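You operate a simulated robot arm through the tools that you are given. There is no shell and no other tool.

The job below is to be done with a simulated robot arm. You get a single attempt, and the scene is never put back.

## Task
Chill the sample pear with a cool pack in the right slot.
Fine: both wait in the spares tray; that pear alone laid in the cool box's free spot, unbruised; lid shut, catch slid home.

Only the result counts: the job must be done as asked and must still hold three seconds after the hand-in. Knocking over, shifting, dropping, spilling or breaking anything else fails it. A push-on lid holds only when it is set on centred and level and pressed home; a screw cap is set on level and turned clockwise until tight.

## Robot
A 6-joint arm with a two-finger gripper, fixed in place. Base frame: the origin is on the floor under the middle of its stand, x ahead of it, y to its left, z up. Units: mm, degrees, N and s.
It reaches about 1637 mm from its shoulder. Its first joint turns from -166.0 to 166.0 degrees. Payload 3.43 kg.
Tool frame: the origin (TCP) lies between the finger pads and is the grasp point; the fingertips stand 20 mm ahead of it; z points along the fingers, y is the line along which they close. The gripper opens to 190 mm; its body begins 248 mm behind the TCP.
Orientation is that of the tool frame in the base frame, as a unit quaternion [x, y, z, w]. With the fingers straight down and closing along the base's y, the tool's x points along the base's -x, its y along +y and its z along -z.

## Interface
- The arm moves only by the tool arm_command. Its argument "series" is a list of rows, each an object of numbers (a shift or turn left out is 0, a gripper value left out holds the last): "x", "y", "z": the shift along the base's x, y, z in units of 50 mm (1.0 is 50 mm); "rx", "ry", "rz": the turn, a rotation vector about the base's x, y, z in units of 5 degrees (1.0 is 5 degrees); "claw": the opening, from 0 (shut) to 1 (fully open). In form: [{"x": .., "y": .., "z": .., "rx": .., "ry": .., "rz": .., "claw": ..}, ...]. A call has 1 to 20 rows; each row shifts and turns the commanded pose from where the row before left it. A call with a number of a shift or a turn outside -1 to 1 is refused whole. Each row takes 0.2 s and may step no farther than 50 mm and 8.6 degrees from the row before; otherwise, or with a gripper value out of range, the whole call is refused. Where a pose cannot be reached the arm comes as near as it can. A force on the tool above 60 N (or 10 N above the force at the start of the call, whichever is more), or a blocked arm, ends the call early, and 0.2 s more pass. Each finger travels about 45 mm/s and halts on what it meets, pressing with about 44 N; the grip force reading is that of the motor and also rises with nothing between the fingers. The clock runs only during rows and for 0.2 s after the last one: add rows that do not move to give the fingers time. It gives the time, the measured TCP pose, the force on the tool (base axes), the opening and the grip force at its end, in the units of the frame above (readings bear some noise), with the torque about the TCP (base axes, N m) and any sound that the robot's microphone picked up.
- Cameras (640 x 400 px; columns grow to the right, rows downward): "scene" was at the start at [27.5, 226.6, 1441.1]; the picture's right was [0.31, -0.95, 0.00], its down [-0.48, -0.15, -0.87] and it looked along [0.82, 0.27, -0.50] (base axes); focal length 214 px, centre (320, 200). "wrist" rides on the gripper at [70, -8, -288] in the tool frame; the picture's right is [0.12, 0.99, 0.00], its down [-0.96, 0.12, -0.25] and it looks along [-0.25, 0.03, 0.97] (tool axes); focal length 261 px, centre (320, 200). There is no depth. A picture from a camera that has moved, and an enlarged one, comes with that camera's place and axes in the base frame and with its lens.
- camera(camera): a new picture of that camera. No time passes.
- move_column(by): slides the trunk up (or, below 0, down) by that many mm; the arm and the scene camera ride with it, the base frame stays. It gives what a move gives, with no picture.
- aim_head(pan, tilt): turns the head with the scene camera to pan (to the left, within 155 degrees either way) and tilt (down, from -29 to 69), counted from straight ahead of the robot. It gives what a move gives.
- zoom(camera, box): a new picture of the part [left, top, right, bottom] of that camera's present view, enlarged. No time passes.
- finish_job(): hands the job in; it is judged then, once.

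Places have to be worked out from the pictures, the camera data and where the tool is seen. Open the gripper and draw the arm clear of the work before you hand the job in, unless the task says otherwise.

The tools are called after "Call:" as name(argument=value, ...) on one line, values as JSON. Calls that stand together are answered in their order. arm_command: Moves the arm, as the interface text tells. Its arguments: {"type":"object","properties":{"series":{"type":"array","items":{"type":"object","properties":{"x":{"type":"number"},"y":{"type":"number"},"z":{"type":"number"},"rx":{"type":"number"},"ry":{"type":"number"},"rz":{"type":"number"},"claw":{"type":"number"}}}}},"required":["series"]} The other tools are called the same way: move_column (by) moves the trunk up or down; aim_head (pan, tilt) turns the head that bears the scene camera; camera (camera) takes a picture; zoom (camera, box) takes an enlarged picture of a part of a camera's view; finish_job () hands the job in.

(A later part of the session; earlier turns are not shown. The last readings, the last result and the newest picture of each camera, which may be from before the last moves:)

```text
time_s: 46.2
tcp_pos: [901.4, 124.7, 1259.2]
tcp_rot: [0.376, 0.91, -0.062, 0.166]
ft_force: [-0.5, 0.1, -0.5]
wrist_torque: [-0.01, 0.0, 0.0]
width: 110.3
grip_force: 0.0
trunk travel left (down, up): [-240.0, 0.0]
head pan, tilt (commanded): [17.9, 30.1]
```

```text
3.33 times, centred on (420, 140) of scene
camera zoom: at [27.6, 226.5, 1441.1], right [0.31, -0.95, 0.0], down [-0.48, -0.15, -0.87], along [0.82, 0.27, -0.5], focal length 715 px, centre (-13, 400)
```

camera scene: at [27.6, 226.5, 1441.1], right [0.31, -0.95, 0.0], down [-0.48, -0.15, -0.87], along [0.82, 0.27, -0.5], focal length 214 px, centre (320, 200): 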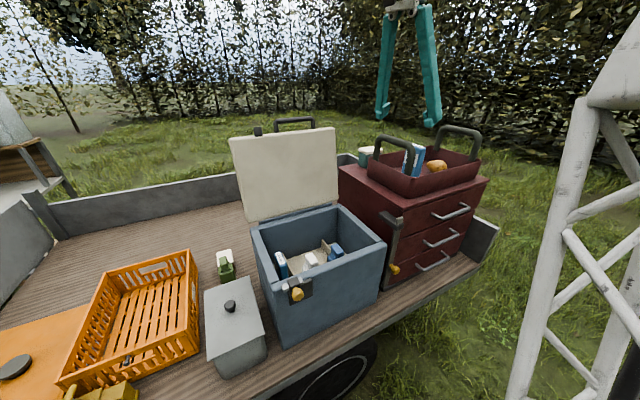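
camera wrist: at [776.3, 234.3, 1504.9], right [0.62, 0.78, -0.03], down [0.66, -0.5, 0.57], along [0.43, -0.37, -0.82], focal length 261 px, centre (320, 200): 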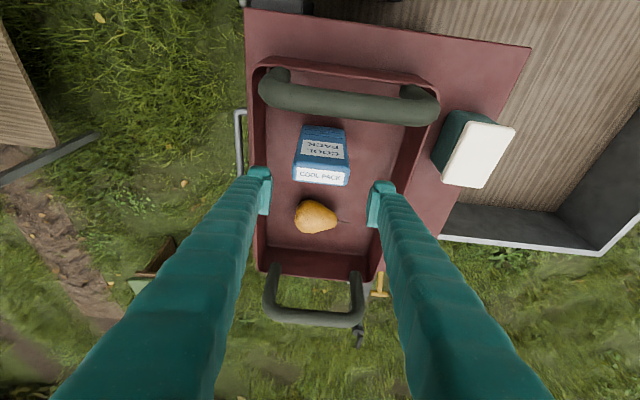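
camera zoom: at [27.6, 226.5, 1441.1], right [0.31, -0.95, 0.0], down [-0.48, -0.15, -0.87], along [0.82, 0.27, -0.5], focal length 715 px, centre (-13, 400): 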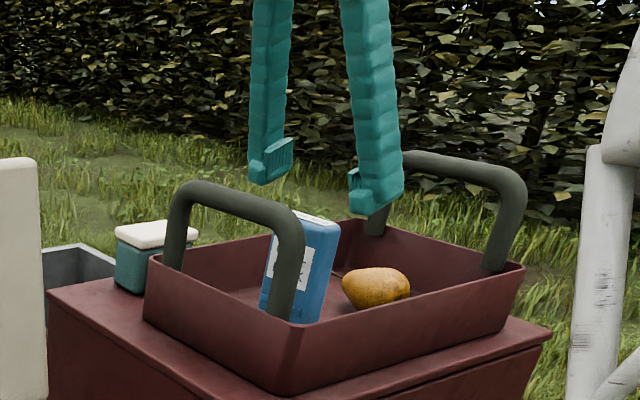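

I zoom to check the pack against the pad centre line before lowering.

Call:
zoom(camera="wrist", box=[250, 110, 390, 250])

```text
2.86 times, centred on (320, 180) of wrist
camera zoom: at [776.3, 234.3, 1504.9], right [0.62, 0.78, -0.03], down [0.66, -0.5, 0.57], along [0.43, -0.37, -0.82], focal length 745 px, centre (320, 257)
```

zoom: 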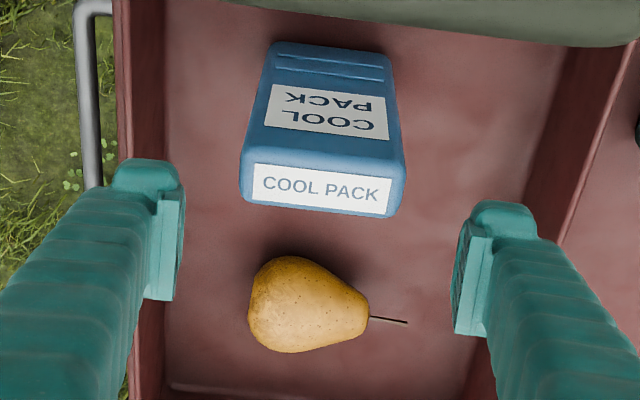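

The pack is centred within 2 mm of the pad line. I lower straight down to z≈1172 so the pads cover its upper part.

Call:
arm_command(series=[{"z": -0.58}, {"z": -0.58}, {"z": -0.58}])

Call:
zoom(camera="scene", box=[380, 110, 470, 190])

Call:
zoom(camera="wrist", box=[250, 110, 390, 250])

```text
time_s: 47.0
tcp_pos: [902.1, 125.7, 1173.9]
tcp_rot: [0.376, 0.91, -0.062, 0.166]
ft_force: [0.9, 0.1, 0.0]
wrist_torque: [0.01, -0.01, 0.01]
width: 110.2
grip_force: 0.0
trunk travel left (down, up): [-240.0, 0.0]
head pan, tilt (commanded): [17.9, 30.1]
```

```text
5.00 times, centred on (425, 150) of scene
camera zoom: at [27.5, 226.4, 1441.1], right [0.31, -0.95, 0.0], down [-0.48, -0.15, -0.87], along [0.82, 0.27, -0.5], focal length 1072 px, centre (-205, 450)
```

zoom: 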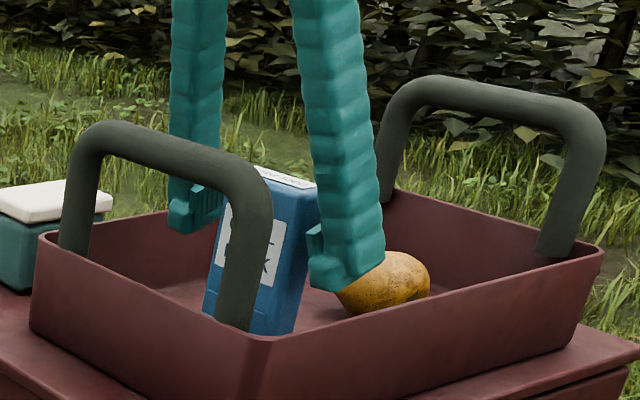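

```text
2.86 times, centred on (320, 180) of wrist
camera zoom: at [776.8, 234.2, 1418.7], right [0.62, 0.78, -0.03], down [0.66, -0.5, 0.57], along [0.43, -0.37, -0.82], focal length 745 px, centre (320, 257)
```

zoom: 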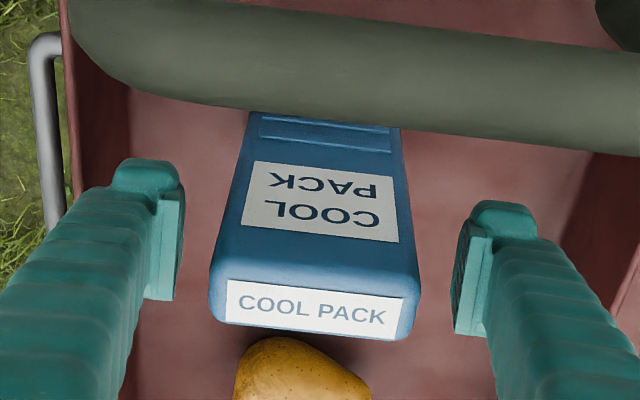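

Pads are well aligned with the pack's edges. I close on it.

Call:
arm_command(series=[{"claw": 0.3}, {"claw": 0.3}, {"claw": 0.3}, {"claw": 0.3}])

Call:
zoom(camera="wrist", box=[250, 110, 390, 250])

```text
time_s: 48.0
tcp_pos: [902.3, 126.0, 1173.3]
tcp_rot: [0.375, 0.91, -0.062, 0.166]
ft_force: [-1.2, -0.8, 1.4]
wrist_torque: [0.08, -0.09, 0.01]
width: 77.1
grip_force: 44.0
trunk travel left (down, up): [-240.0, 0.0]
head pan, tilt (commanded): [17.9, 30.1]
```

```text
2.86 times, centred on (320, 180) of wrist
camera zoom: at [776.9, 234.3, 1418.6], right [0.62, 0.78, -0.03], down [0.66, -0.5, 0.57], along [0.43, -0.37, -0.82], focal length 745 px, centre (320, 257)
```

zoom: 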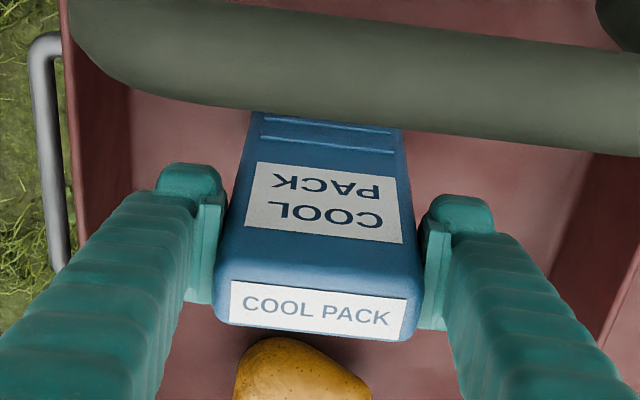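

Pack gripped (77 mm, 44 N). I lift it straight up 110 mm to clear the tote rim.

Call:
arm_command(series=[{"z": 0.2}, {"z": 0.5}, {"z": 0.5}, {"z": 0.5}, {"z": 0.5}])

Call:
camera(camera="scene")

Call:
zoom(camera="scene", box=[360, 70, 480, 180])

```text
time_s: 49.2
tcp_pos: [901.6, 126.3, 1282.0]
tcp_rot: [0.375, 0.91, -0.062, 0.166]
ft_force: [0.9, -0.1, -3.5]
wrist_torque: [0.01, 0.01, 0.04]
width: 76.8
grip_force: 44.2
trunk travel left (down, up): [-240.0, 0.0]
head pan, tilt (commanded): [17.9, 30.1]
```

```text
taken
camera scene: at [27.8, 226.5, 1441.0], right [0.31, -0.95, 0.0], down [-0.48, -0.15, -0.87], along [0.82, 0.27, -0.5], focal length 214 px, centre (320, 200)
```

scene: 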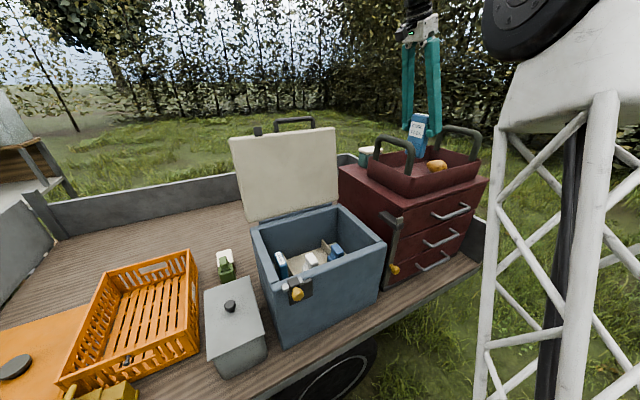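

```text
3.64 times, centred on (420, 125) of scene
camera zoom: at [27.8, 226.5, 1441.0], right [0.31, -0.95, 0.0], down [-0.48, -0.15, -0.87], along [0.82, 0.27, -0.5], focal length 780 px, centre (-44, 473)
```

zoom: 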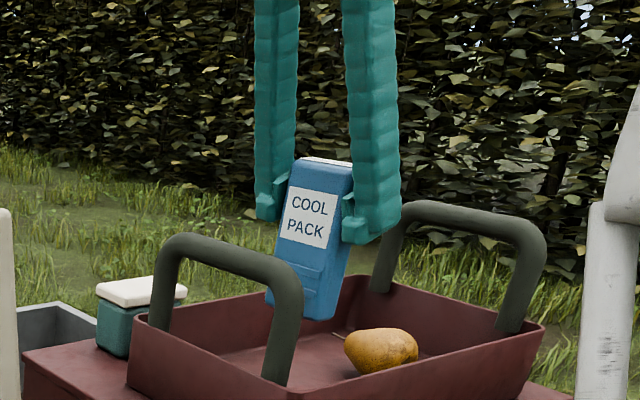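

The pack is lifted clear (bottom ≈1175 over the 1153 rim). I carry it toward the box front side, away from the handle arch, rising slightly.

Call:
arm_command(series=[{"x": -0.5, "y": -0.5, "z": 0.1}, {"x": -0.574, "y": -0.574, "z": 0.1}, {"x": -0.574, "y": -0.574, "z": 0.1}, {"x": -0.574, "y": -0.574, "z": 0.1}, {"x": -0.574, "y": -0.574, "z": 0.1}])

Call:
camera(camera="scene")

```text
time_s: 50.4
tcp_pos: [764.1, -14.4, 1307.3]
tcp_rot: [0.376, 0.909, -0.063, 0.166]
ft_force: [0.5, 1.3, -2.8]
wrist_torque: [-0.09, 0.07, -0.1]
width: 76.9
grip_force: 44.0
trunk travel left (down, up): [-240.0, 0.0]
head pan, tilt (commanded): [17.9, 30.1]
```

```text
taken
camera scene: at [28.0, 226.7, 1441.0], right [0.31, -0.95, 0.0], down [-0.48, -0.15, -0.87], along [0.82, 0.27, -0.5], focal length 214 px, centre (320, 200)
```

scene: 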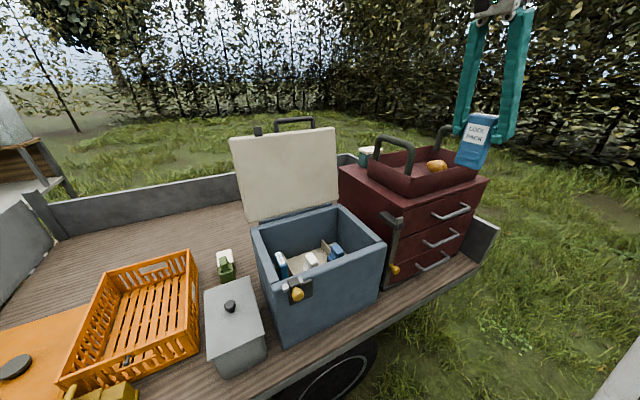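

Clear of the tote. I now carry it left along the box front to R≈331, in line with the right slot.

Call:
arm_command(series=[{"x": -0.52, "y": 0.52}, {"x": -0.52, "y": 0.52}, {"x": -0.52, "y": 0.52}, {"x": -0.52, "y": 0.52, "z": -0.2}, {"x": -0.52, "y": 0.52, "z": -0.2}, {"x": -0.52, "y": 0.52, "z": -0.2}, {"x": -0.52, "y": 0.52, "z": -0.2}, {"x": -0.52, "y": 0.52, "z": -0.2}])

Call:
camera(camera="wrist")

Call:
camera(camera="scene")

```text
time_s: 52.2
tcp_pos: [557.4, 194.1, 1255.9]
tcp_rot: [0.376, 0.909, -0.062, 0.167]
ft_force: [0.1, -1.1, -2.8]
wrist_torque: [0.02, 0.07, -0.01]
width: 76.8
grip_force: 44.0
trunk travel left (down, up): [-240.0, 0.0]
head pan, tilt (commanded): [17.9, 30.1]
```

```text
taken
camera wrist: at [431.7, 302.5, 1501.3], right [0.62, 0.78, -0.03], down [0.66, -0.5, 0.57], along [0.43, -0.37, -0.82], focal length 261 px, centre (320, 200)
```

wrist: 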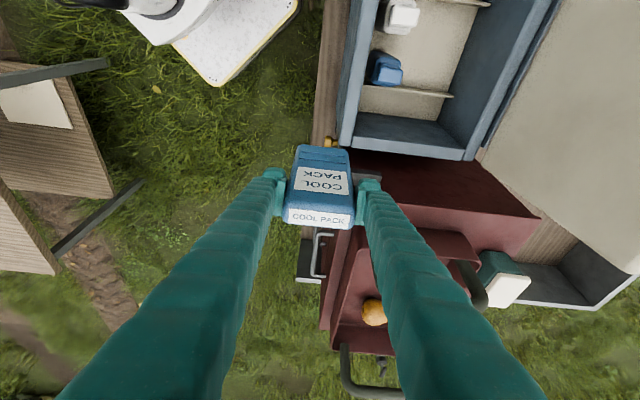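

```text
taken
camera scene: at [27.9, 226.3, 1441.1], right [0.31, -0.95, 0.0], down [-0.48, -0.15, -0.87], along [0.82, 0.27, -0.5], focal length 214 px, centre (320, 200)
```

scene: 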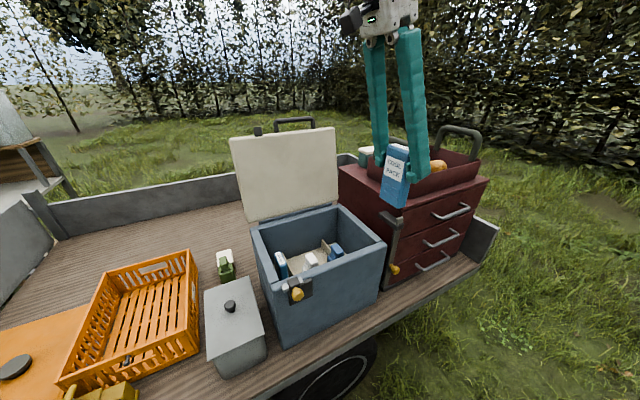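

Now I measure the right slot from this camera position.

Call:
zoom(camera="wrist", box=[320, 0, 520, 170])

Call:
zoom(camera="scene", box=[240, 190, 400, 310])

```text
2.35 times, centred on (420, 85) of wrist
camera zoom: at [431.7, 302.5, 1501.3], right [0.62, 0.78, -0.03], down [0.66, -0.5, 0.57], along [0.43, -0.37, -0.82], focal length 613 px, centre (85, 471)
```

zoom: 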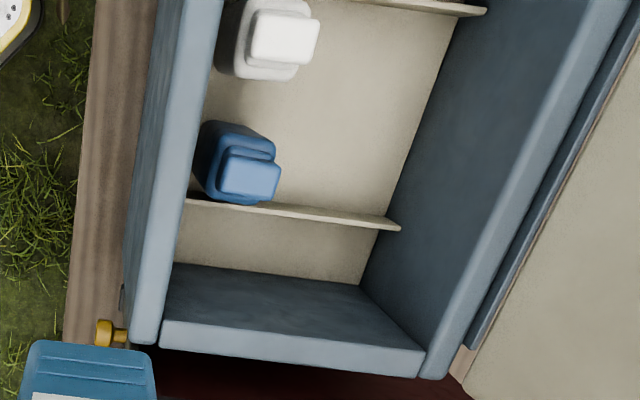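

```text
3.33 times, centred on (320, 250) of scene
camera zoom: at [27.9, 226.3, 1441.1], right [0.31, -0.95, 0.0], down [-0.48, -0.15, -0.87], along [0.82, 0.27, -0.5], focal length 715 px, centre (320, 33)
```

zoom: 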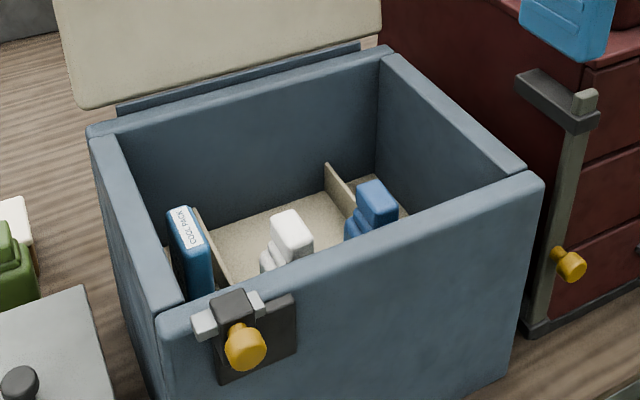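

The right slot spans R≈297–373 with the floor at z≈733 and the divider top ≈784. I carry the pack over the slot (target R≈336, F≈-165) while lowering to z≈1136.

Call:
arm_command(series=[{"x": 0.52, "y": 0.503, "z": -0.3}, {"x": 0.52, "y": 0.503, "z": -0.4}, {"x": 0.52, "y": 0.503, "z": -0.4}, {"x": 0.52, "y": 0.503, "z": -0.4}, {"x": 0.52, "y": 0.503, "z": -0.4}, {"x": 0.52, "y": 0.503, "z": -0.4}])

Call:
camera(camera="wrist")

Call:
zoom(camera="scene", box=[230, 130, 410, 290])

```text
time_s: 53.6
tcp_pos: [711.5, 344.2, 1143.9]
tcp_rot: [0.376, 0.91, -0.061, 0.166]
ft_force: [-0.8, -1.2, -1.8]
wrist_torque: [0.16, -0.08, 0.07]
width: 76.9
grip_force: 44.1
trunk travel left (down, up): [-240.0, 0.0]
head pan, tilt (commanded): [17.9, 30.1]
```

```text
taken
camera wrist: at [585.6, 452.6, 1387.8], right [0.62, 0.78, -0.03], down [0.66, -0.5, 0.57], along [0.43, -0.37, -0.82], focal length 261 px, centre (320, 200)
```

wrist: 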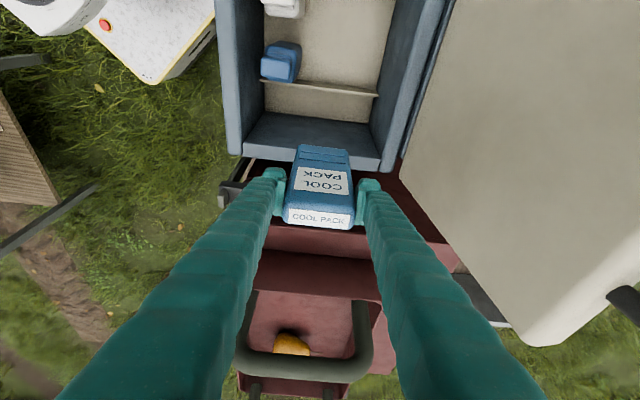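

```text
2.50 times, centred on (320, 210) of scene
camera zoom: at [27.1, 226.2, 1441.0], right [0.31, -0.95, 0.0], down [-0.48, -0.15, -0.87], along [0.82, 0.27, -0.5], focal length 536 px, centre (320, 175)
```

zoom: 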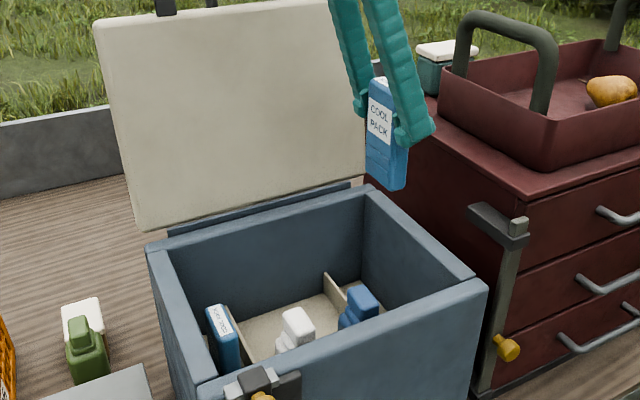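

The pack is right above the slot (R≈335, F≈-163), and the floor point projects between the divider and the wall. I descend to z≈870, still ~30 mm off the floor.

Call:
arm_command(series=[{"z": -0.78}, {"z": -0.78}, {"z": -0.78}, {"z": -0.78}, {"z": -0.78}, {"z": -0.78}, {"z": -0.78}])

Call:
zoom(camera="wrist", box=[200, 60, 440, 260])

Call:
zoom(camera="scene", box=[240, 150, 400, 290])

```text
time_s: 55.2
tcp_pos: [713.9, 345.3, 869.0]
tcp_rot: [0.376, 0.91, -0.062, 0.167]
ft_force: [0.2, 0.4, -2.4]
wrist_torque: [0.04, -0.05, 0.04]
width: 76.9
grip_force: 44.3
trunk travel left (down, up): [-240.0, 0.0]
head pan, tilt (commanded): [17.9, 30.1]
```

```text
2.00 times, centred on (320, 160) of wrist
camera zoom: at [586.9, 454.4, 1114.7], right [0.62, 0.78, -0.03], down [0.66, -0.5, 0.57], along [0.43, -0.37, -0.82], focal length 521 px, centre (320, 280)
```

zoom: 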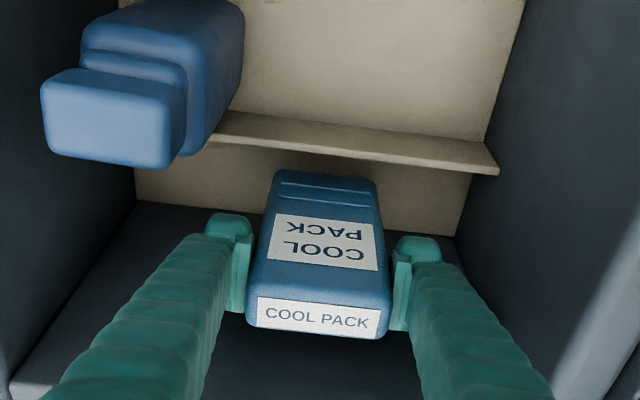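

```text
2.86 times, centred on (320, 220) of scene
camera zoom: at [27.4, 226.5, 1441.1], right [0.31, -0.95, 0.0], down [-0.48, -0.15, -0.87], along [0.82, 0.27, -0.5], focal length 613 px, centre (320, 143)
```

zoom: 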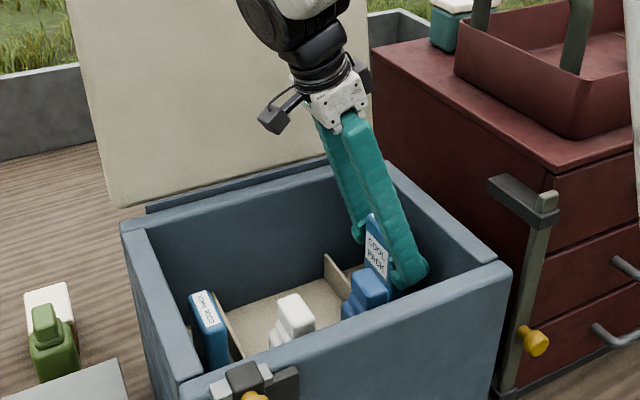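

The pack is inside the right slot, clear of divider and wall. I lower it in small steps, watching for floor contact.

Call:
arm_command(series=[{"z": -0.12}, {"z": -0.12}, {"z": -0.12}, {"z": -0.06}])

Call:
arm_command(series=[{"z": -0.06}])

Call:
arm_command(series=[{"z": -0.06}])

```text
time_s: 56.2
tcp_pos: [710.7, 345.1, 848.7]
tcp_rot: [0.376, 0.909, -0.063, 0.166]
ft_force: [0.9, 0.5, -2.1]
wrist_torque: [0.02, 0.0, 0.02]
width: 76.7
grip_force: 44.1
trunk travel left (down, up): [-240.0, 0.0]
head pan, tilt (commanded): [17.9, 30.1]
```

```text
time_s: 56.6
tcp_pos: [710.5, 343.9, 847.8]
tcp_rot: [0.375, 0.91, -0.061, 0.167]
ft_force: [-0.1, -0.3, 9.0]
wrist_torque: [0.25, -0.08, 0.01]
width: 76.9
grip_force: 43.8
trunk travel left (down, up): [-240.0, 0.0]
head pan, tilt (commanded): [17.9, 30.1]
```

```text
time_s: 57.0
tcp_pos: [711.5, 344.8, 847.3]
tcp_rot: [0.376, 0.91, -0.06, 0.167]
ft_force: [-1.7, -1.1, 44.1]
wrist_torque: [0.09, 0.22, 0.06]
width: 76.8
grip_force: 43.5
trunk travel left (down, up): [-240.0, 0.0]
head pan, tilt (commanded): [17.9, 30.1]
```

Floor contact at z≈847. I relieve the press by 3 mm, then open the fingers gently.

Call:
arm_command(series=[{"z": 0.055}, {"claw": 0.42}, {"claw": 0.45}, {"claw": 0.5}, {"claw": 0.5}])

Call:
zoom(camera="wrist", box=[200, 60, 440, 260])

Call:
zoom(camera="scene", box=[240, 150, 400, 290])

```text
time_s: 58.2
tcp_pos: [711.1, 344.6, 845.5]
tcp_rot: [0.375, 0.91, -0.062, 0.166]
ft_force: [0.4, 0.1, -0.4]
wrist_torque: [-0.02, 0.01, -0.01]
width: 94.8
grip_force: 0.1
trunk travel left (down, up): [-240.0, 0.0]
head pan, tilt (commanded): [17.9, 30.1]
```

```text
2.00 times, centred on (320, 160) of wrist
camera zoom: at [585.6, 453.1, 1090.6], right [0.62, 0.78, -0.03], down [0.66, -0.5, 0.57], along [0.43, -0.37, -0.82], focal length 521 px, centre (320, 280)
```

zoom: 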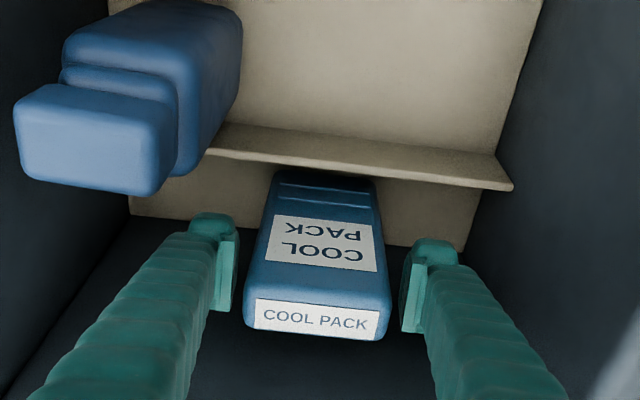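

```text
2.86 times, centred on (320, 220) of scene
camera zoom: at [27.5, 226.6, 1441.0], right [0.31, -0.95, 0.0], down [-0.48, -0.15, -0.87], along [0.82, 0.27, -0.5], focal length 613 px, centre (320, 143)
```

zoom: 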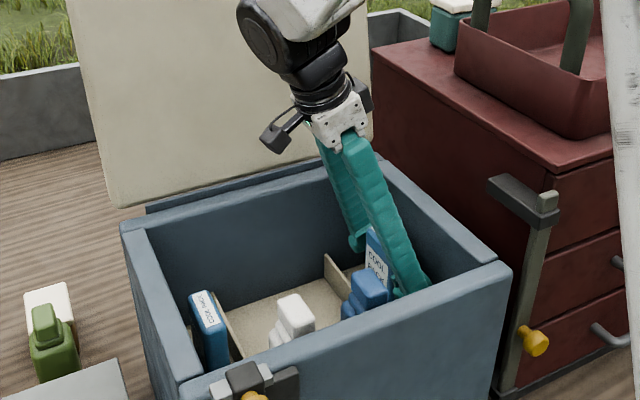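

The cool pack stands upright in the right slot. I open a little more and rise straight up out of the box.

Call:
arm_command(series=[{"claw": 0.54}, {"z": 0.2}, {"z": 0.4}, {"z": 0.6}, {"z": 0.8}, {"z": 0.8}, {"z": 0.8}, {"z": 0.8}, {"z": 0.8}, {"z": 0.8}])

Call:
camera(camera="wrist")

Call:
zoom(camera="scene", box=[240, 150, 400, 290])

```text
time_s: 60.4
tcp_pos: [710.1, 343.0, 1145.1]
tcp_rot: [0.376, 0.91, -0.062, 0.166]
ft_force: [0.3, -0.1, -0.2]
wrist_torque: [-0.03, 0.02, -0.05]
width: 102.7
grip_force: 0.0
trunk travel left (down, up): [-240.0, 0.0]
head pan, tilt (commanded): [17.9, 30.1]
```

```text
taken
camera wrist: at [585.4, 452.5, 1390.5], right [0.62, 0.78, -0.03], down [0.66, -0.5, 0.57], along [0.43, -0.37, -0.82], focal length 261 px, centre (320, 200)
```

wrist: 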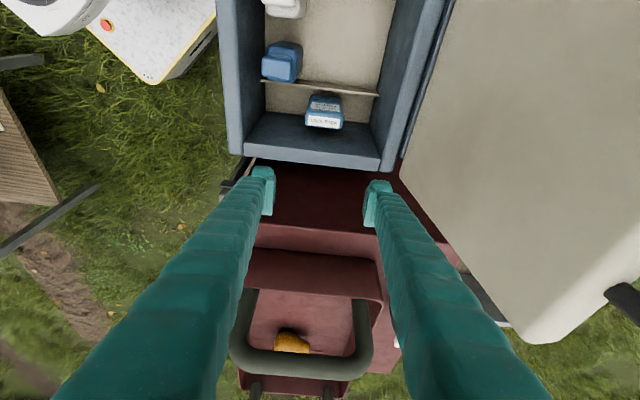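

```text
2.86 times, centred on (320, 220) of scene
camera zoom: at [27.7, 226.7, 1441.0], right [0.31, -0.95, 0.0], down [-0.48, -0.15, -0.87], along [0.82, 0.27, -0.5], focal length 613 px, centre (320, 143)
```

zoom: 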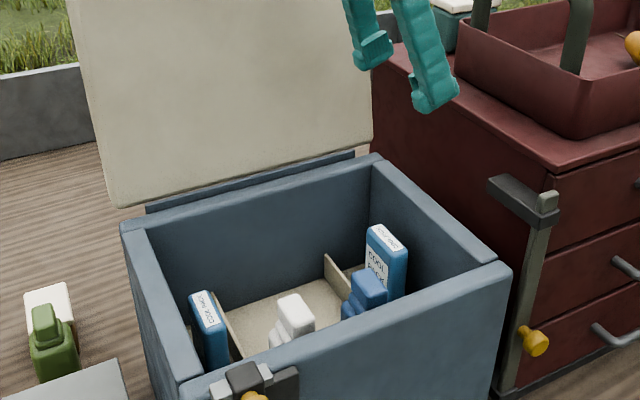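

The pack stands neatly in the right slot. Now for the pear: I retreat to the front, bring the tool upright and turn it +90° so it will close across the pear's body.

Call:
arm_command(series=[{"x": -0.3, "y": -0.3, "z": 0.7, "rx": 0.707, "ry": 0.707}, {"x": -0.45, "y": -0.45, "z": 0.6, "rx": 0.707, "ry": 0.707}, {"x": -0.45, "y": -0.45, "z": 0.6, "rx": 0.707, "ry": 0.707}, {"x": -0.45, "y": -0.45, "z": 0.6, "rx": 0.707, "ry": 0.707}, {"x": -0.45, "y": -0.45, "z": 0.6}])

Call:
arm_command(series=[{"x": 0.2, "y": -0.45, "rz": 1}, {"x": 0.2, "y": -0.45, "rz": 1}, {"x": 0.2, "y": -0.45, "rz": 1}, {"x": 0.2, "y": -0.45, "rz": 1}, {"x": 0.2, "y": -0.45, "rz": 1}, {"x": 0.2, "y": -0.45, "rz": 1}, {"x": 0.2, "y": -0.45, "rz": 1}, {"x": 0.2, "y": -0.45, "rz": 1}, {"x": 0.2, "y": -0.45, "rz": 1}, {"x": 0.2, "y": -0.45, "rz": 1}, {"rz": 1}, {"rz": 1}, {"rz": 1}, {"rz": 1}, {"rz": 1}, {"rz": 1}, {"rz": 1}, {"rz": 1}])

Call:
camera(camera="wrist")

```text
time_s: 61.6
tcp_pos: [607.4, 241.9, 1299.7]
tcp_rot: [0.383, 0.924, 0.004, 0.005]
ft_force: [0.6, -0.7, -0.5]
wrist_torque: [-0.09, 0.15, 0.02]
width: 102.5
grip_force: 0.1
trunk travel left (down, up): [-240.0, 0.0]
head pan, tilt (commanded): [17.9, 30.1]
```

```text
time_s: 65.4
tcp_pos: [707.2, 14.5, 1299.4]
tcp_rot: [-0.383, 0.924, 0.007, 0.001]
ft_force: [0.6, 0.8, 0.0]
wrist_torque: [0.02, 0.02, 0.0]
width: 102.6
grip_force: 0.1
trunk travel left (down, up): [-240.0, 0.0]
head pan, tilt (commanded): [17.9, 30.1]
```

```text
taken
camera wrist: at [664.4, -44.7, 1587.4], right [-0.79, 0.62, 0.01], down [0.6, 0.76, 0.26], along [0.15, 0.21, -0.97], focal length 261 px, centre (320, 200)
```

wrist: 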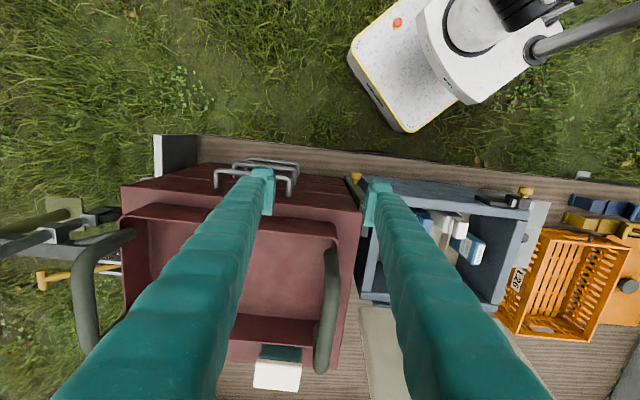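

Turned. I now tilt the tool 25° toward the back and move right, in line with the pear, to look at it.

Call:
arm_command(series=[{"x": 0.6, "y": -0.6, "z": -0.2, "rx": 0.707, "ry": -0.707, "claw": 0.6}, {"x": 0.6, "y": -0.6, "z": -0.2, "rx": 0.707, "ry": -0.707}, {"x": 0.6, "y": -0.6, "z": -0.2, "rx": 0.707, "ry": -0.707}, {"x": 0.6, "y": -0.6, "z": -0.2, "rx": 0.707, "ry": -0.707}, {"x": 0.6, "y": -0.6, "z": -0.2, "rx": 0.707, "ry": -0.707}])

Call:
camera(camera="wrist")

Call:
camera(camera="scene")

```text
time_s: 66.6
tcp_pos: [854.9, -137.7, 1250.0]
tcp_rot: [-0.375, 0.901, 0.089, 0.201]
ft_force: [-0.2, 1.8, -0.4]
wrist_torque: [-0.18, 0.03, -0.07]
width: 114.0
grip_force: 0.0
trunk travel left (down, up): [-240.0, 0.0]
head pan, tilt (commanded): [17.9, 30.1]
```

```text
taken
camera wrist: at [732.3, -277.6, 1479.2], right [-0.78, 0.62, -0.04], down [0.46, 0.62, 0.64], along [0.42, 0.48, -0.77], focal length 261 px, centre (320, 200)
```

wrist: 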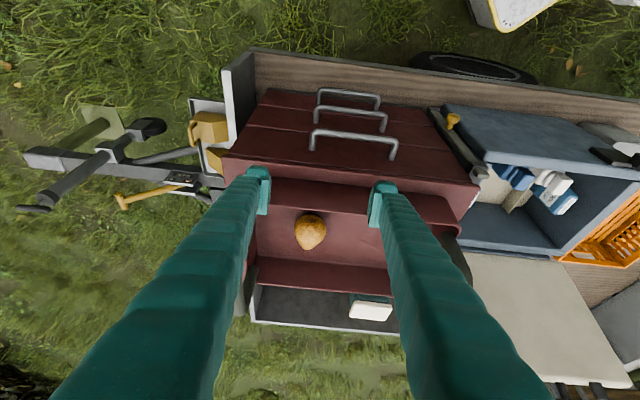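

```text
taken
camera scene: at [27.4, 226.7, 1441.0], right [0.31, -0.95, 0.0], down [-0.48, -0.15, -0.87], along [0.82, 0.27, -0.5], focal length 214 px, centre (320, 200)
```

scene: 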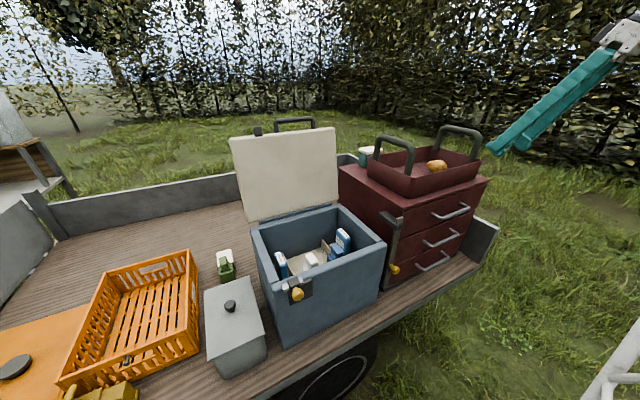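

The pear is in view between the fingers. I zoom to measure its position, axis and the gap to the tote's right end.

Call:
zoom(camera="wrist", box=[230, 160, 400, 300])

Call:
zoom(camera="wrist", box=[275, 195, 345, 265])

Call:
zoom(camera="scene", box=[405, 130, 485, 200])

```text
2.86 times, centred on (315, 230) of wrist
camera zoom: at [732.3, -277.6, 1479.2], right [-0.78, 0.62, -0.04], down [0.46, 0.62, 0.64], along [0.42, 0.48, -0.77], focal length 745 px, centre (334, 114)
```

zoom: 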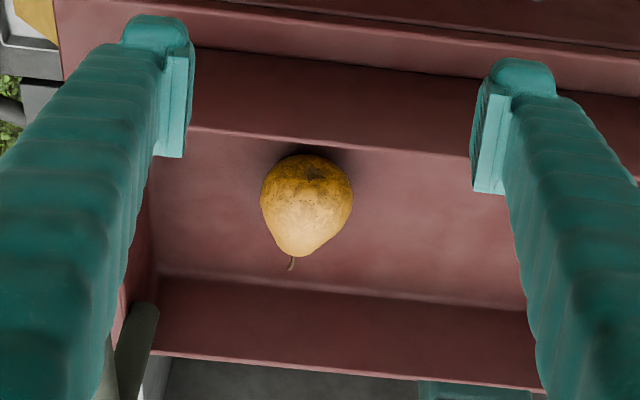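

```text
5.71 times, centred on (310, 230) of wrist
camera zoom: at [732.3, -277.6, 1479.2], right [-0.78, 0.62, -0.04], down [0.46, 0.62, 0.64], along [0.42, 0.48, -0.77], focal length 1489 px, centre (377, 29)
```

zoom: 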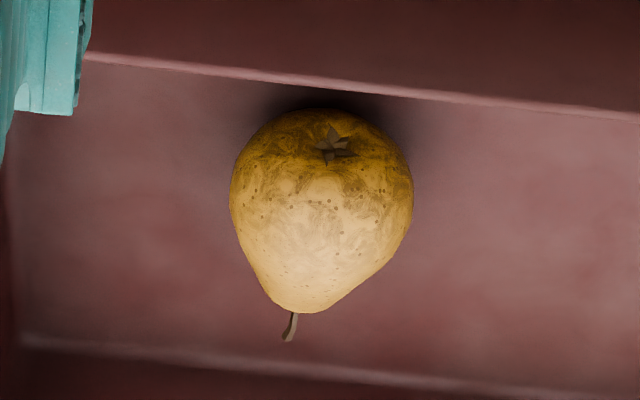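

```text
5.71 times, centred on (445, 165) of scene
camera zoom: at [27.4, 226.7, 1441.0], right [0.31, -0.95, 0.0], down [-0.48, -0.15, -0.87], along [0.82, 0.27, -0.5], focal length 1226 px, centre (-394, 400)
```

zoom: 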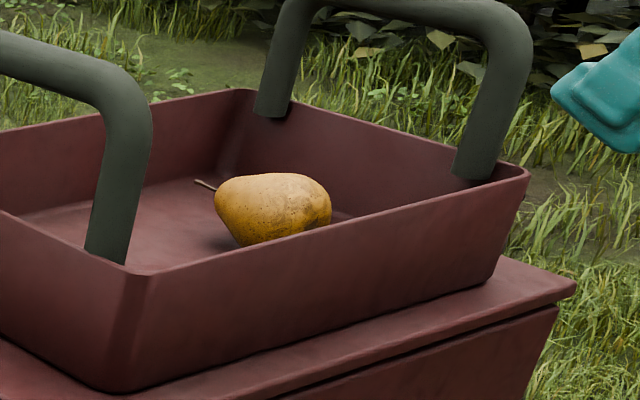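

Pear: fat end centre at ≈(1003,6,1106), ~66 mm across, lying with its axis front-to-back. The right handle bar is at R≈884, so I keep the opening at ~87 mm. I lower to z≈1200 in front of the tote, then move in over the rim above the pear.

Call:
arm_command(series=[{"x": 0.03, "y": -0.04, "z": -0.5, "claw": 0.46}, {"z": -0.5}, {"x": 0.4, "y": 0.4}, {"x": 0.51, "y": 0.51}, {"x": 0.51, "y": 0.51}, {"x": 0.51, "y": 0.51}, {"x": 0.51, "y": 0.51}, {"x": 0.51, "y": 0.51}])

Call:
zoom(camera="wrist", box=[230, 130, 410, 270])

Call:
zoom(camera="scene", box=[380, 70, 500, 190])

```text
time_s: 68.4
tcp_pos: [1005.8, 10.8, 1201.7]
tcp_rot: [-0.375, 0.901, 0.09, 0.201]
ft_force: [-0.3, 0.1, 0.2]
wrist_torque: [0.02, -0.07, 0.01]
width: 87.4
grip_force: 0.1
trunk travel left (down, up): [-240.0, 0.0]
head pan, tilt (commanded): [17.9, 30.1]
```

```text
2.86 times, centred on (320, 200) of wrist
camera zoom: at [883.1, -130.8, 1431.5], right [-0.78, 0.62, -0.04], down [0.46, 0.62, 0.64], along [0.42, 0.48, -0.77], focal length 745 px, centre (320, 200)
```

zoom: 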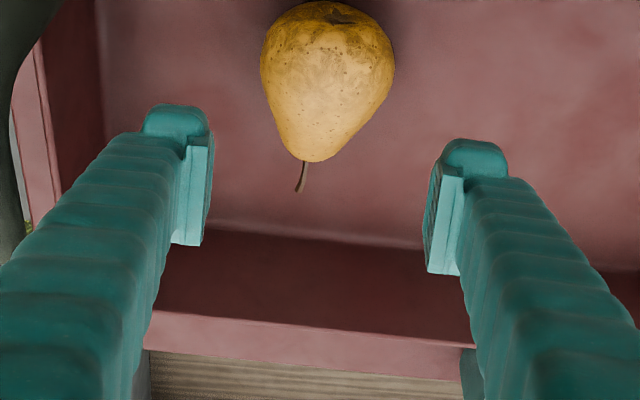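

```text
3.33 times, centred on (440, 130) of scene
camera zoom: at [27.3, 226.0, 1441.1], right [0.31, -0.95, 0.0], down [-0.48, -0.15, -0.87], along [0.82, 0.27, -0.5], focal length 715 px, centre (-80, 433)
```

zoom: 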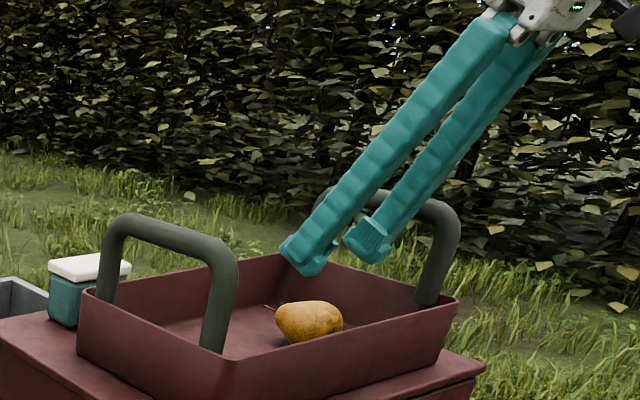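

I re-measure the pear from here: fat centre (1004.6,5.2), 66 mm wide. I correct by 3 mm and descend most of the way, easing the tilt to about 15°.

Call:
arm_command(series=[{"x": 0.006, "y": -0.078, "z": -0.49, "rx": -0.46, "ry": 0.46}, {"z": -0.49, "rx": -0.46, "ry": 0.46}, {"z": -0.4, "rx": -0.46, "ry": 0.46}])

Call:
zoom(camera="wrist", box=[230, 110, 410, 250])

Call:
zoom(camera="scene", box=[380, 90, 500, 190])

```text
time_s: 69.2
tcp_pos: [1005.1, 6.0, 1131.5]
tcp_rot: [-0.379, 0.915, 0.057, 0.122]
ft_force: [-0.2, 0.1, 0.5]
wrist_torque: [0.03, -0.07, 0.0]
width: 87.5
grip_force: 0.1
trunk travel left (down, up): [-240.0, 0.0]
head pan, tilt (commanded): [17.9, 30.1]
```

```text
2.86 times, centred on (320, 180) of wrist
camera zoom: at [912.3, -104.8, 1390.2], right [-0.79, 0.62, -0.02], down [0.53, 0.69, 0.5], along [0.32, 0.38, -0.87], focal length 745 px, centre (320, 257)
```

zoom: 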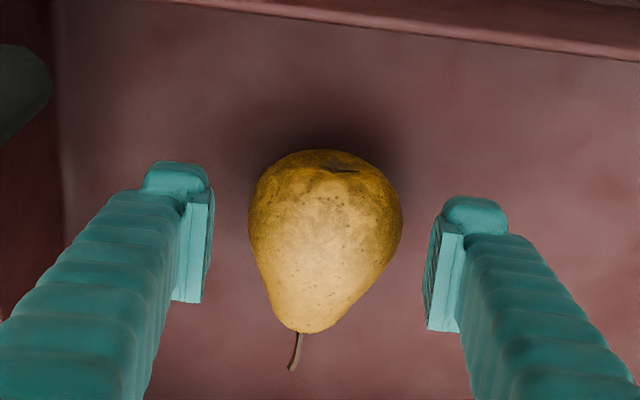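

```text
4.00 times, centred on (440, 140) of scene
camera zoom: at [27.4, 226.2, 1441.1], right [0.31, -0.95, 0.0], down [-0.48, -0.15, -0.87], along [0.82, 0.27, -0.5], focal length 858 px, centre (-160, 440)
```

zoom: 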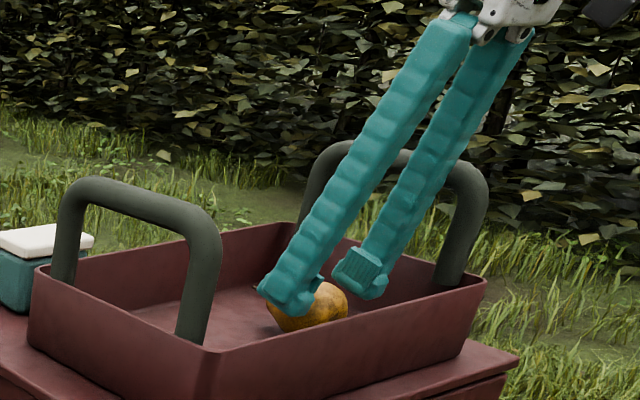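

Pear is centred between the pads with about 10 mm either side. I go down the last 28 mm to mid-height of the pear.

Call:
arm_command(series=[{"z": -0.29, "rx": -0.25, "ry": 0.25}, {"z": -0.28, "rx": -0.25, "ry": 0.25}])

Call:
zoom(camera="wrist", box=[230, 110, 410, 250])

Call:
zoom(camera="scene", box=[400, 120, 480, 190])

```text
time_s: 69.8
tcp_pos: [1003.6, 5.1, 1103.3]
tcp_rot: [-0.381, 0.918, 0.047, 0.096]
ft_force: [-1.0, 0.6, 0.8]
wrist_torque: [0.06, -0.06, 0.02]
width: 87.5
grip_force: 0.1
trunk travel left (down, up): [-240.0, 0.0]
head pan, tilt (commanded): [17.9, 30.1]
```

```text
2.86 times, centred on (320, 180) of wrist
camera zoom: at [922.2, -93.6, 1369.9], right [-0.79, 0.62, -0.01], down [0.55, 0.71, 0.44], along [0.28, 0.34, -0.9], focal length 745 px, centre (320, 257)
```

zoom: 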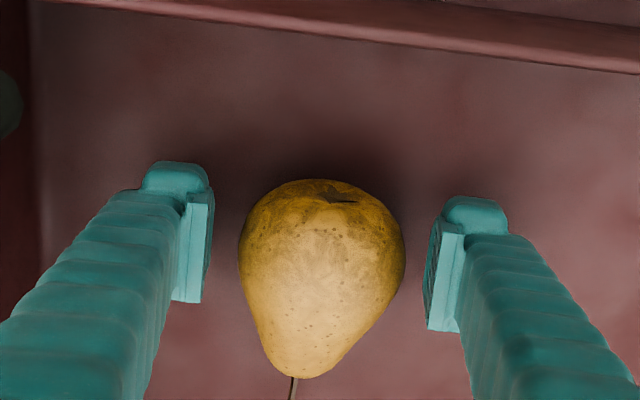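

```text
5.71 times, centred on (440, 155) of scene
camera zoom: at [27.5, 226.2, 1441.1], right [0.31, -0.95, 0.0], down [-0.48, -0.15, -0.87], along [0.82, 0.27, -0.5], focal length 1226 px, centre (-366, 457)
```

zoom: 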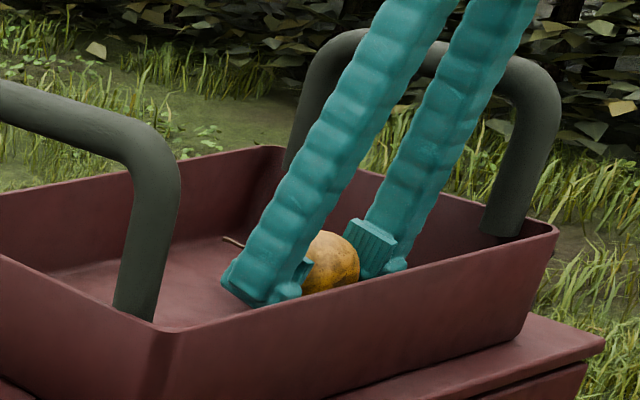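

Position is right (tilt 12°). I close slowly and gently: first to about 70 mm, then in ~1 mm steps while watching the grip force.

Call:
arm_command(series=[{"claw": 0.4}, {"claw": 0.375}, {"claw": 0.365}])

Call:
arm_command(series=[{"claw": 0.357}])

Call:
arm_command(series=[{"claw": 0.35}])

```text
time_s: 70.6
tcp_pos: [1003.4, 6.4, 1102.3]
tcp_rot: [-0.381, 0.918, 0.045, 0.095]
ft_force: [-0.7, 0.2, -0.2]
wrist_torque: [0.0, 0.05, 0.01]
width: 70.3
grip_force: 7.5
trunk travel left (down, up): [-240.0, 0.0]
head pan, tilt (commanded): [17.9, 30.1]
```

```text
time_s: 71.0
tcp_pos: [1003.8, 6.8, 1103.5]
tcp_rot: [-0.381, 0.918, 0.046, 0.095]
ft_force: [0.7, 1.1, -0.3]
wrist_torque: [-0.01, -0.05, 0.02]
width: 69.7
grip_force: 30.9
trunk travel left (down, up): [-240.0, 0.0]
head pan, tilt (commanded): [17.9, 30.1]
```

```text
time_s: 71.4
tcp_pos: [1004.5, 6.3, 1103.2]
tcp_rot: [-0.382, 0.918, 0.046, 0.095]
ft_force: [1.0, -0.3, 0.4]
wrist_torque: [0.0, -0.03, 0.0]
width: 69.3
grip_force: 43.8
trunk travel left (down, up): [-240.0, 0.0]
head pan, tilt (commanded): [17.9, 30.1]
```

Contact came at ≈70 mm and the force builds fast with the command, so I back the command off to hold it more lightly.

Call:
arm_command(series=[{"claw": 0.363}])

```text
time_s: 71.8
tcp_pos: [1003.7, 6.4, 1103.7]
tcp_rot: [-0.382, 0.918, 0.045, 0.095]
ft_force: [-0.9, -0.1, 0.1]
wrist_torque: [-0.04, -0.05, 0.0]
width: 70.0
grip_force: 8.1
trunk travel left (down, up): [-240.0, 0.0]
head pan, tilt (commanded): [17.9, 30.1]
```

Holding lightly at ~8 N; I set it to about 12 N for margin and lift a few millimetres to test the hold.

Call:
arm_command(series=[{"claw": 0.361}, {"z": 0.1}, {"z": 0.2}])

Call:
zoom(camera="wrist", box=[230, 110, 410, 250])

Call:
zoom(camera="scene", box=[400, 120, 480, 190])

```text
time_s: 72.6
tcp_pos: [1005.2, 7.1, 1117.5]
tcp_rot: [-0.382, 0.918, 0.046, 0.095]
ft_force: [0.4, -0.2, 0.1]
wrist_torque: [-0.01, 0.05, -0.03]
width: 69.4
grip_force: 0.1
trunk travel left (down, up): [-240.0, 0.0]
head pan, tilt (commanded): [17.9, 30.1]
```

```text
2.86 times, centred on (320, 180) of wrist
camera zoom: at [922.9, -93.2, 1385.1], right [-0.79, 0.62, -0.01], down [0.55, 0.71, 0.44], along [0.28, 0.34, -0.9], focal length 745 px, centre (320, 257)
```

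zoom: 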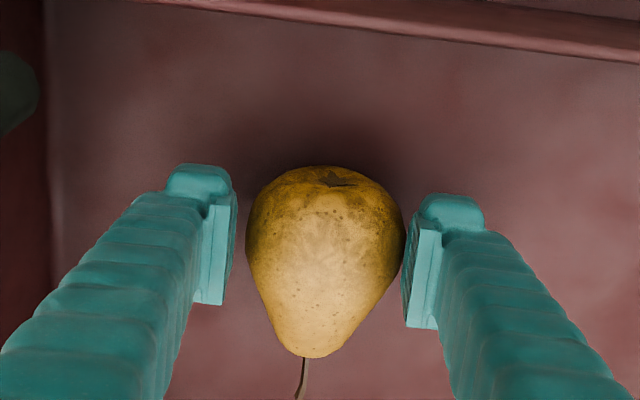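

```text
5.71 times, centred on (440, 155) of scene
camera zoom: at [27.7, 226.3, 1441.1], right [0.31, -0.95, 0.0], down [-0.48, -0.15, -0.87], along [0.82, 0.27, -0.5], focal length 1226 px, centre (-366, 457)
```

zoom: 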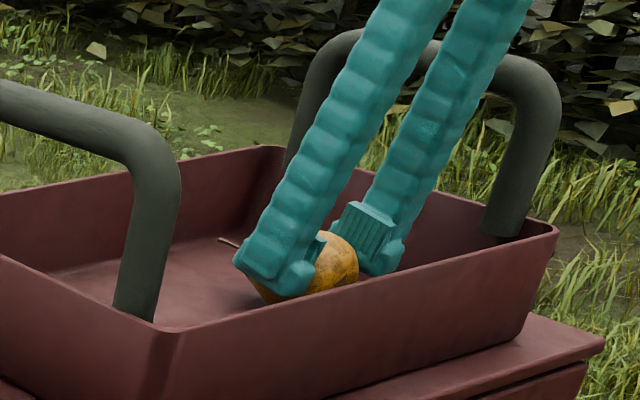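

The pear slipped from that light hold and stayed on the tote floor. I open slightly, go back down to its mid-height and recentre 2 mm, then close with a moderate force.

Call:
arm_command(series=[{"claw": 0.42}, {"claw": 0.42}, {"x": -0.028, "y": 0.028, "z": -0.18}, {"z": -0.17}])

Call:
zoom(camera="wrist", box=[230, 110, 410, 250])

Call:
zoom(camera="scene", box=[400, 120, 480, 190])

```text
time_s: 73.6
tcp_pos: [1002.2, 7.2, 1100.8]
tcp_rot: [-0.381, 0.918, 0.046, 0.095]
ft_force: [-0.3, -0.1, 0.8]
wrist_torque: [0.0, -0.03, 0.0]
width: 79.8
grip_force: 0.1
trunk travel left (down, up): [-240.0, 0.0]
head pan, tilt (commanded): [17.9, 30.1]
```

```text
2.86 times, centred on (320, 180) of wrist
camera zoom: at [921.1, -92.3, 1367.5], right [-0.79, 0.62, -0.01], down [0.55, 0.71, 0.44], along [0.28, 0.34, -0.9], focal length 745 px, centre (320, 257)
```

zoom: 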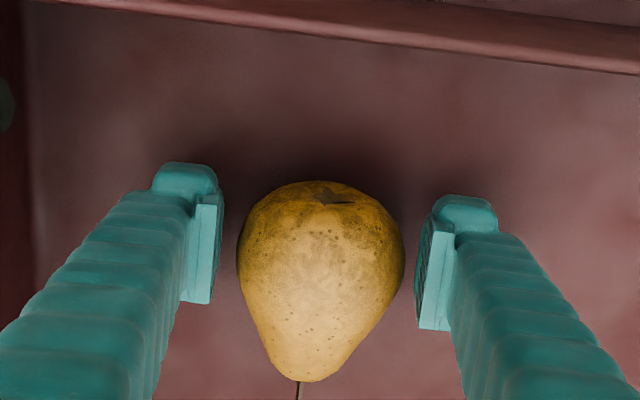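

```text
5.71 times, centred on (440, 155) of scene
camera zoom: at [27.6, 226.3, 1441.1], right [0.31, -0.95, 0.0], down [-0.48, -0.15, -0.87], along [0.82, 0.27, -0.5], focal length 1226 px, centre (-366, 457)
```

zoom: 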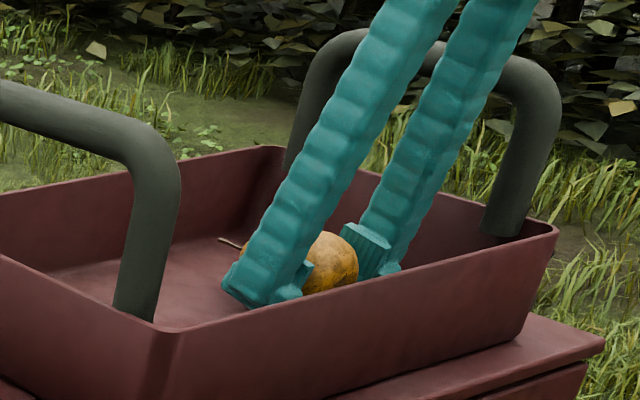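

The pear is well centred again. I close to a moderate command and read the force.

Call:
arm_command(series=[{"claw": 0.385}, {"claw": 0.37}, {"claw": 0.36}, {"claw": 0.36}])

```text
time_s: 74.6
tcp_pos: [1003.0, 6.8, 1101.1]
tcp_rot: [-0.382, 0.918, 0.046, 0.095]
ft_force: [0.0, 0.4, -0.7]
wrist_torque: [0.0, 0.02, 0.0]
width: 69.1
grip_force: 0.4
trunk travel left (down, up): [-240.0, 0.0]
head pan, tilt (commanded): [17.9, 30.1]
```

No real squeeze yet at 69 mm. I tighten in single small steps, reading each time.

Call:
arm_command(series=[{"claw": 0.357}, {"claw": 0.357}])

```text
time_s: 75.2
tcp_pos: [1002.8, 7.9, 1099.4]
tcp_rot: [-0.381, 0.918, 0.047, 0.095]
ft_force: [-0.2, -0.2, -0.6]
wrist_torque: [-0.01, -0.01, 0.03]
width: 68.9
grip_force: 0.7
trunk travel left (down, up): [-240.0, 0.0]
head pan, tilt (commanded): [17.9, 30.1]
```

Call:
arm_command(series=[{"claw": 0.353}, {"claw": 0.353}])

```text
time_s: 75.8
tcp_pos: [1003.7, 8.3, 1100.9]
tcp_rot: [-0.381, 0.918, 0.046, 0.095]
ft_force: [0.1, -0.5, -0.2]
wrist_torque: [0.0, -0.06, 0.0]
width: 68.1
grip_force: 19.2
trunk travel left (down, up): [-240.0, 0.0]
head pan, tilt (commanded): [17.9, 30.1]
```

That gave 19 N at 68.1 mm. I hold one more moment to see if it is steady before lifting.

Call:
arm_command(series=[{"claw": 0.352}, {"claw": 0.352}])

Call:
zoom(camera="wrist", box=[230, 110, 410, 250])

```text
time_s: 76.4
tcp_pos: [1003.2, 7.9, 1100.9]
tcp_rot: [-0.381, 0.918, 0.046, 0.096]
ft_force: [0.4, 0.9, -0.7]
wrist_torque: [0.0, -0.02, -0.02]
width: 68.1
grip_force: 15.8
trunk travel left (down, up): [-240.0, 0.0]
head pan, tilt (commanded): [17.9, 30.1]
```

```text
2.86 times, centred on (320, 180) of wrist
camera zoom: at [921.3, -92.3, 1367.3], right [-0.79, 0.62, -0.01], down [0.55, 0.71, 0.44], along [0.28, 0.34, -0.9], focal length 745 px, centre (320, 257)
```

zoom: 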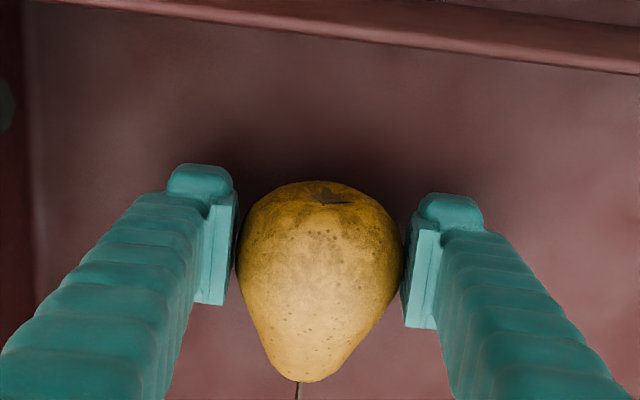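

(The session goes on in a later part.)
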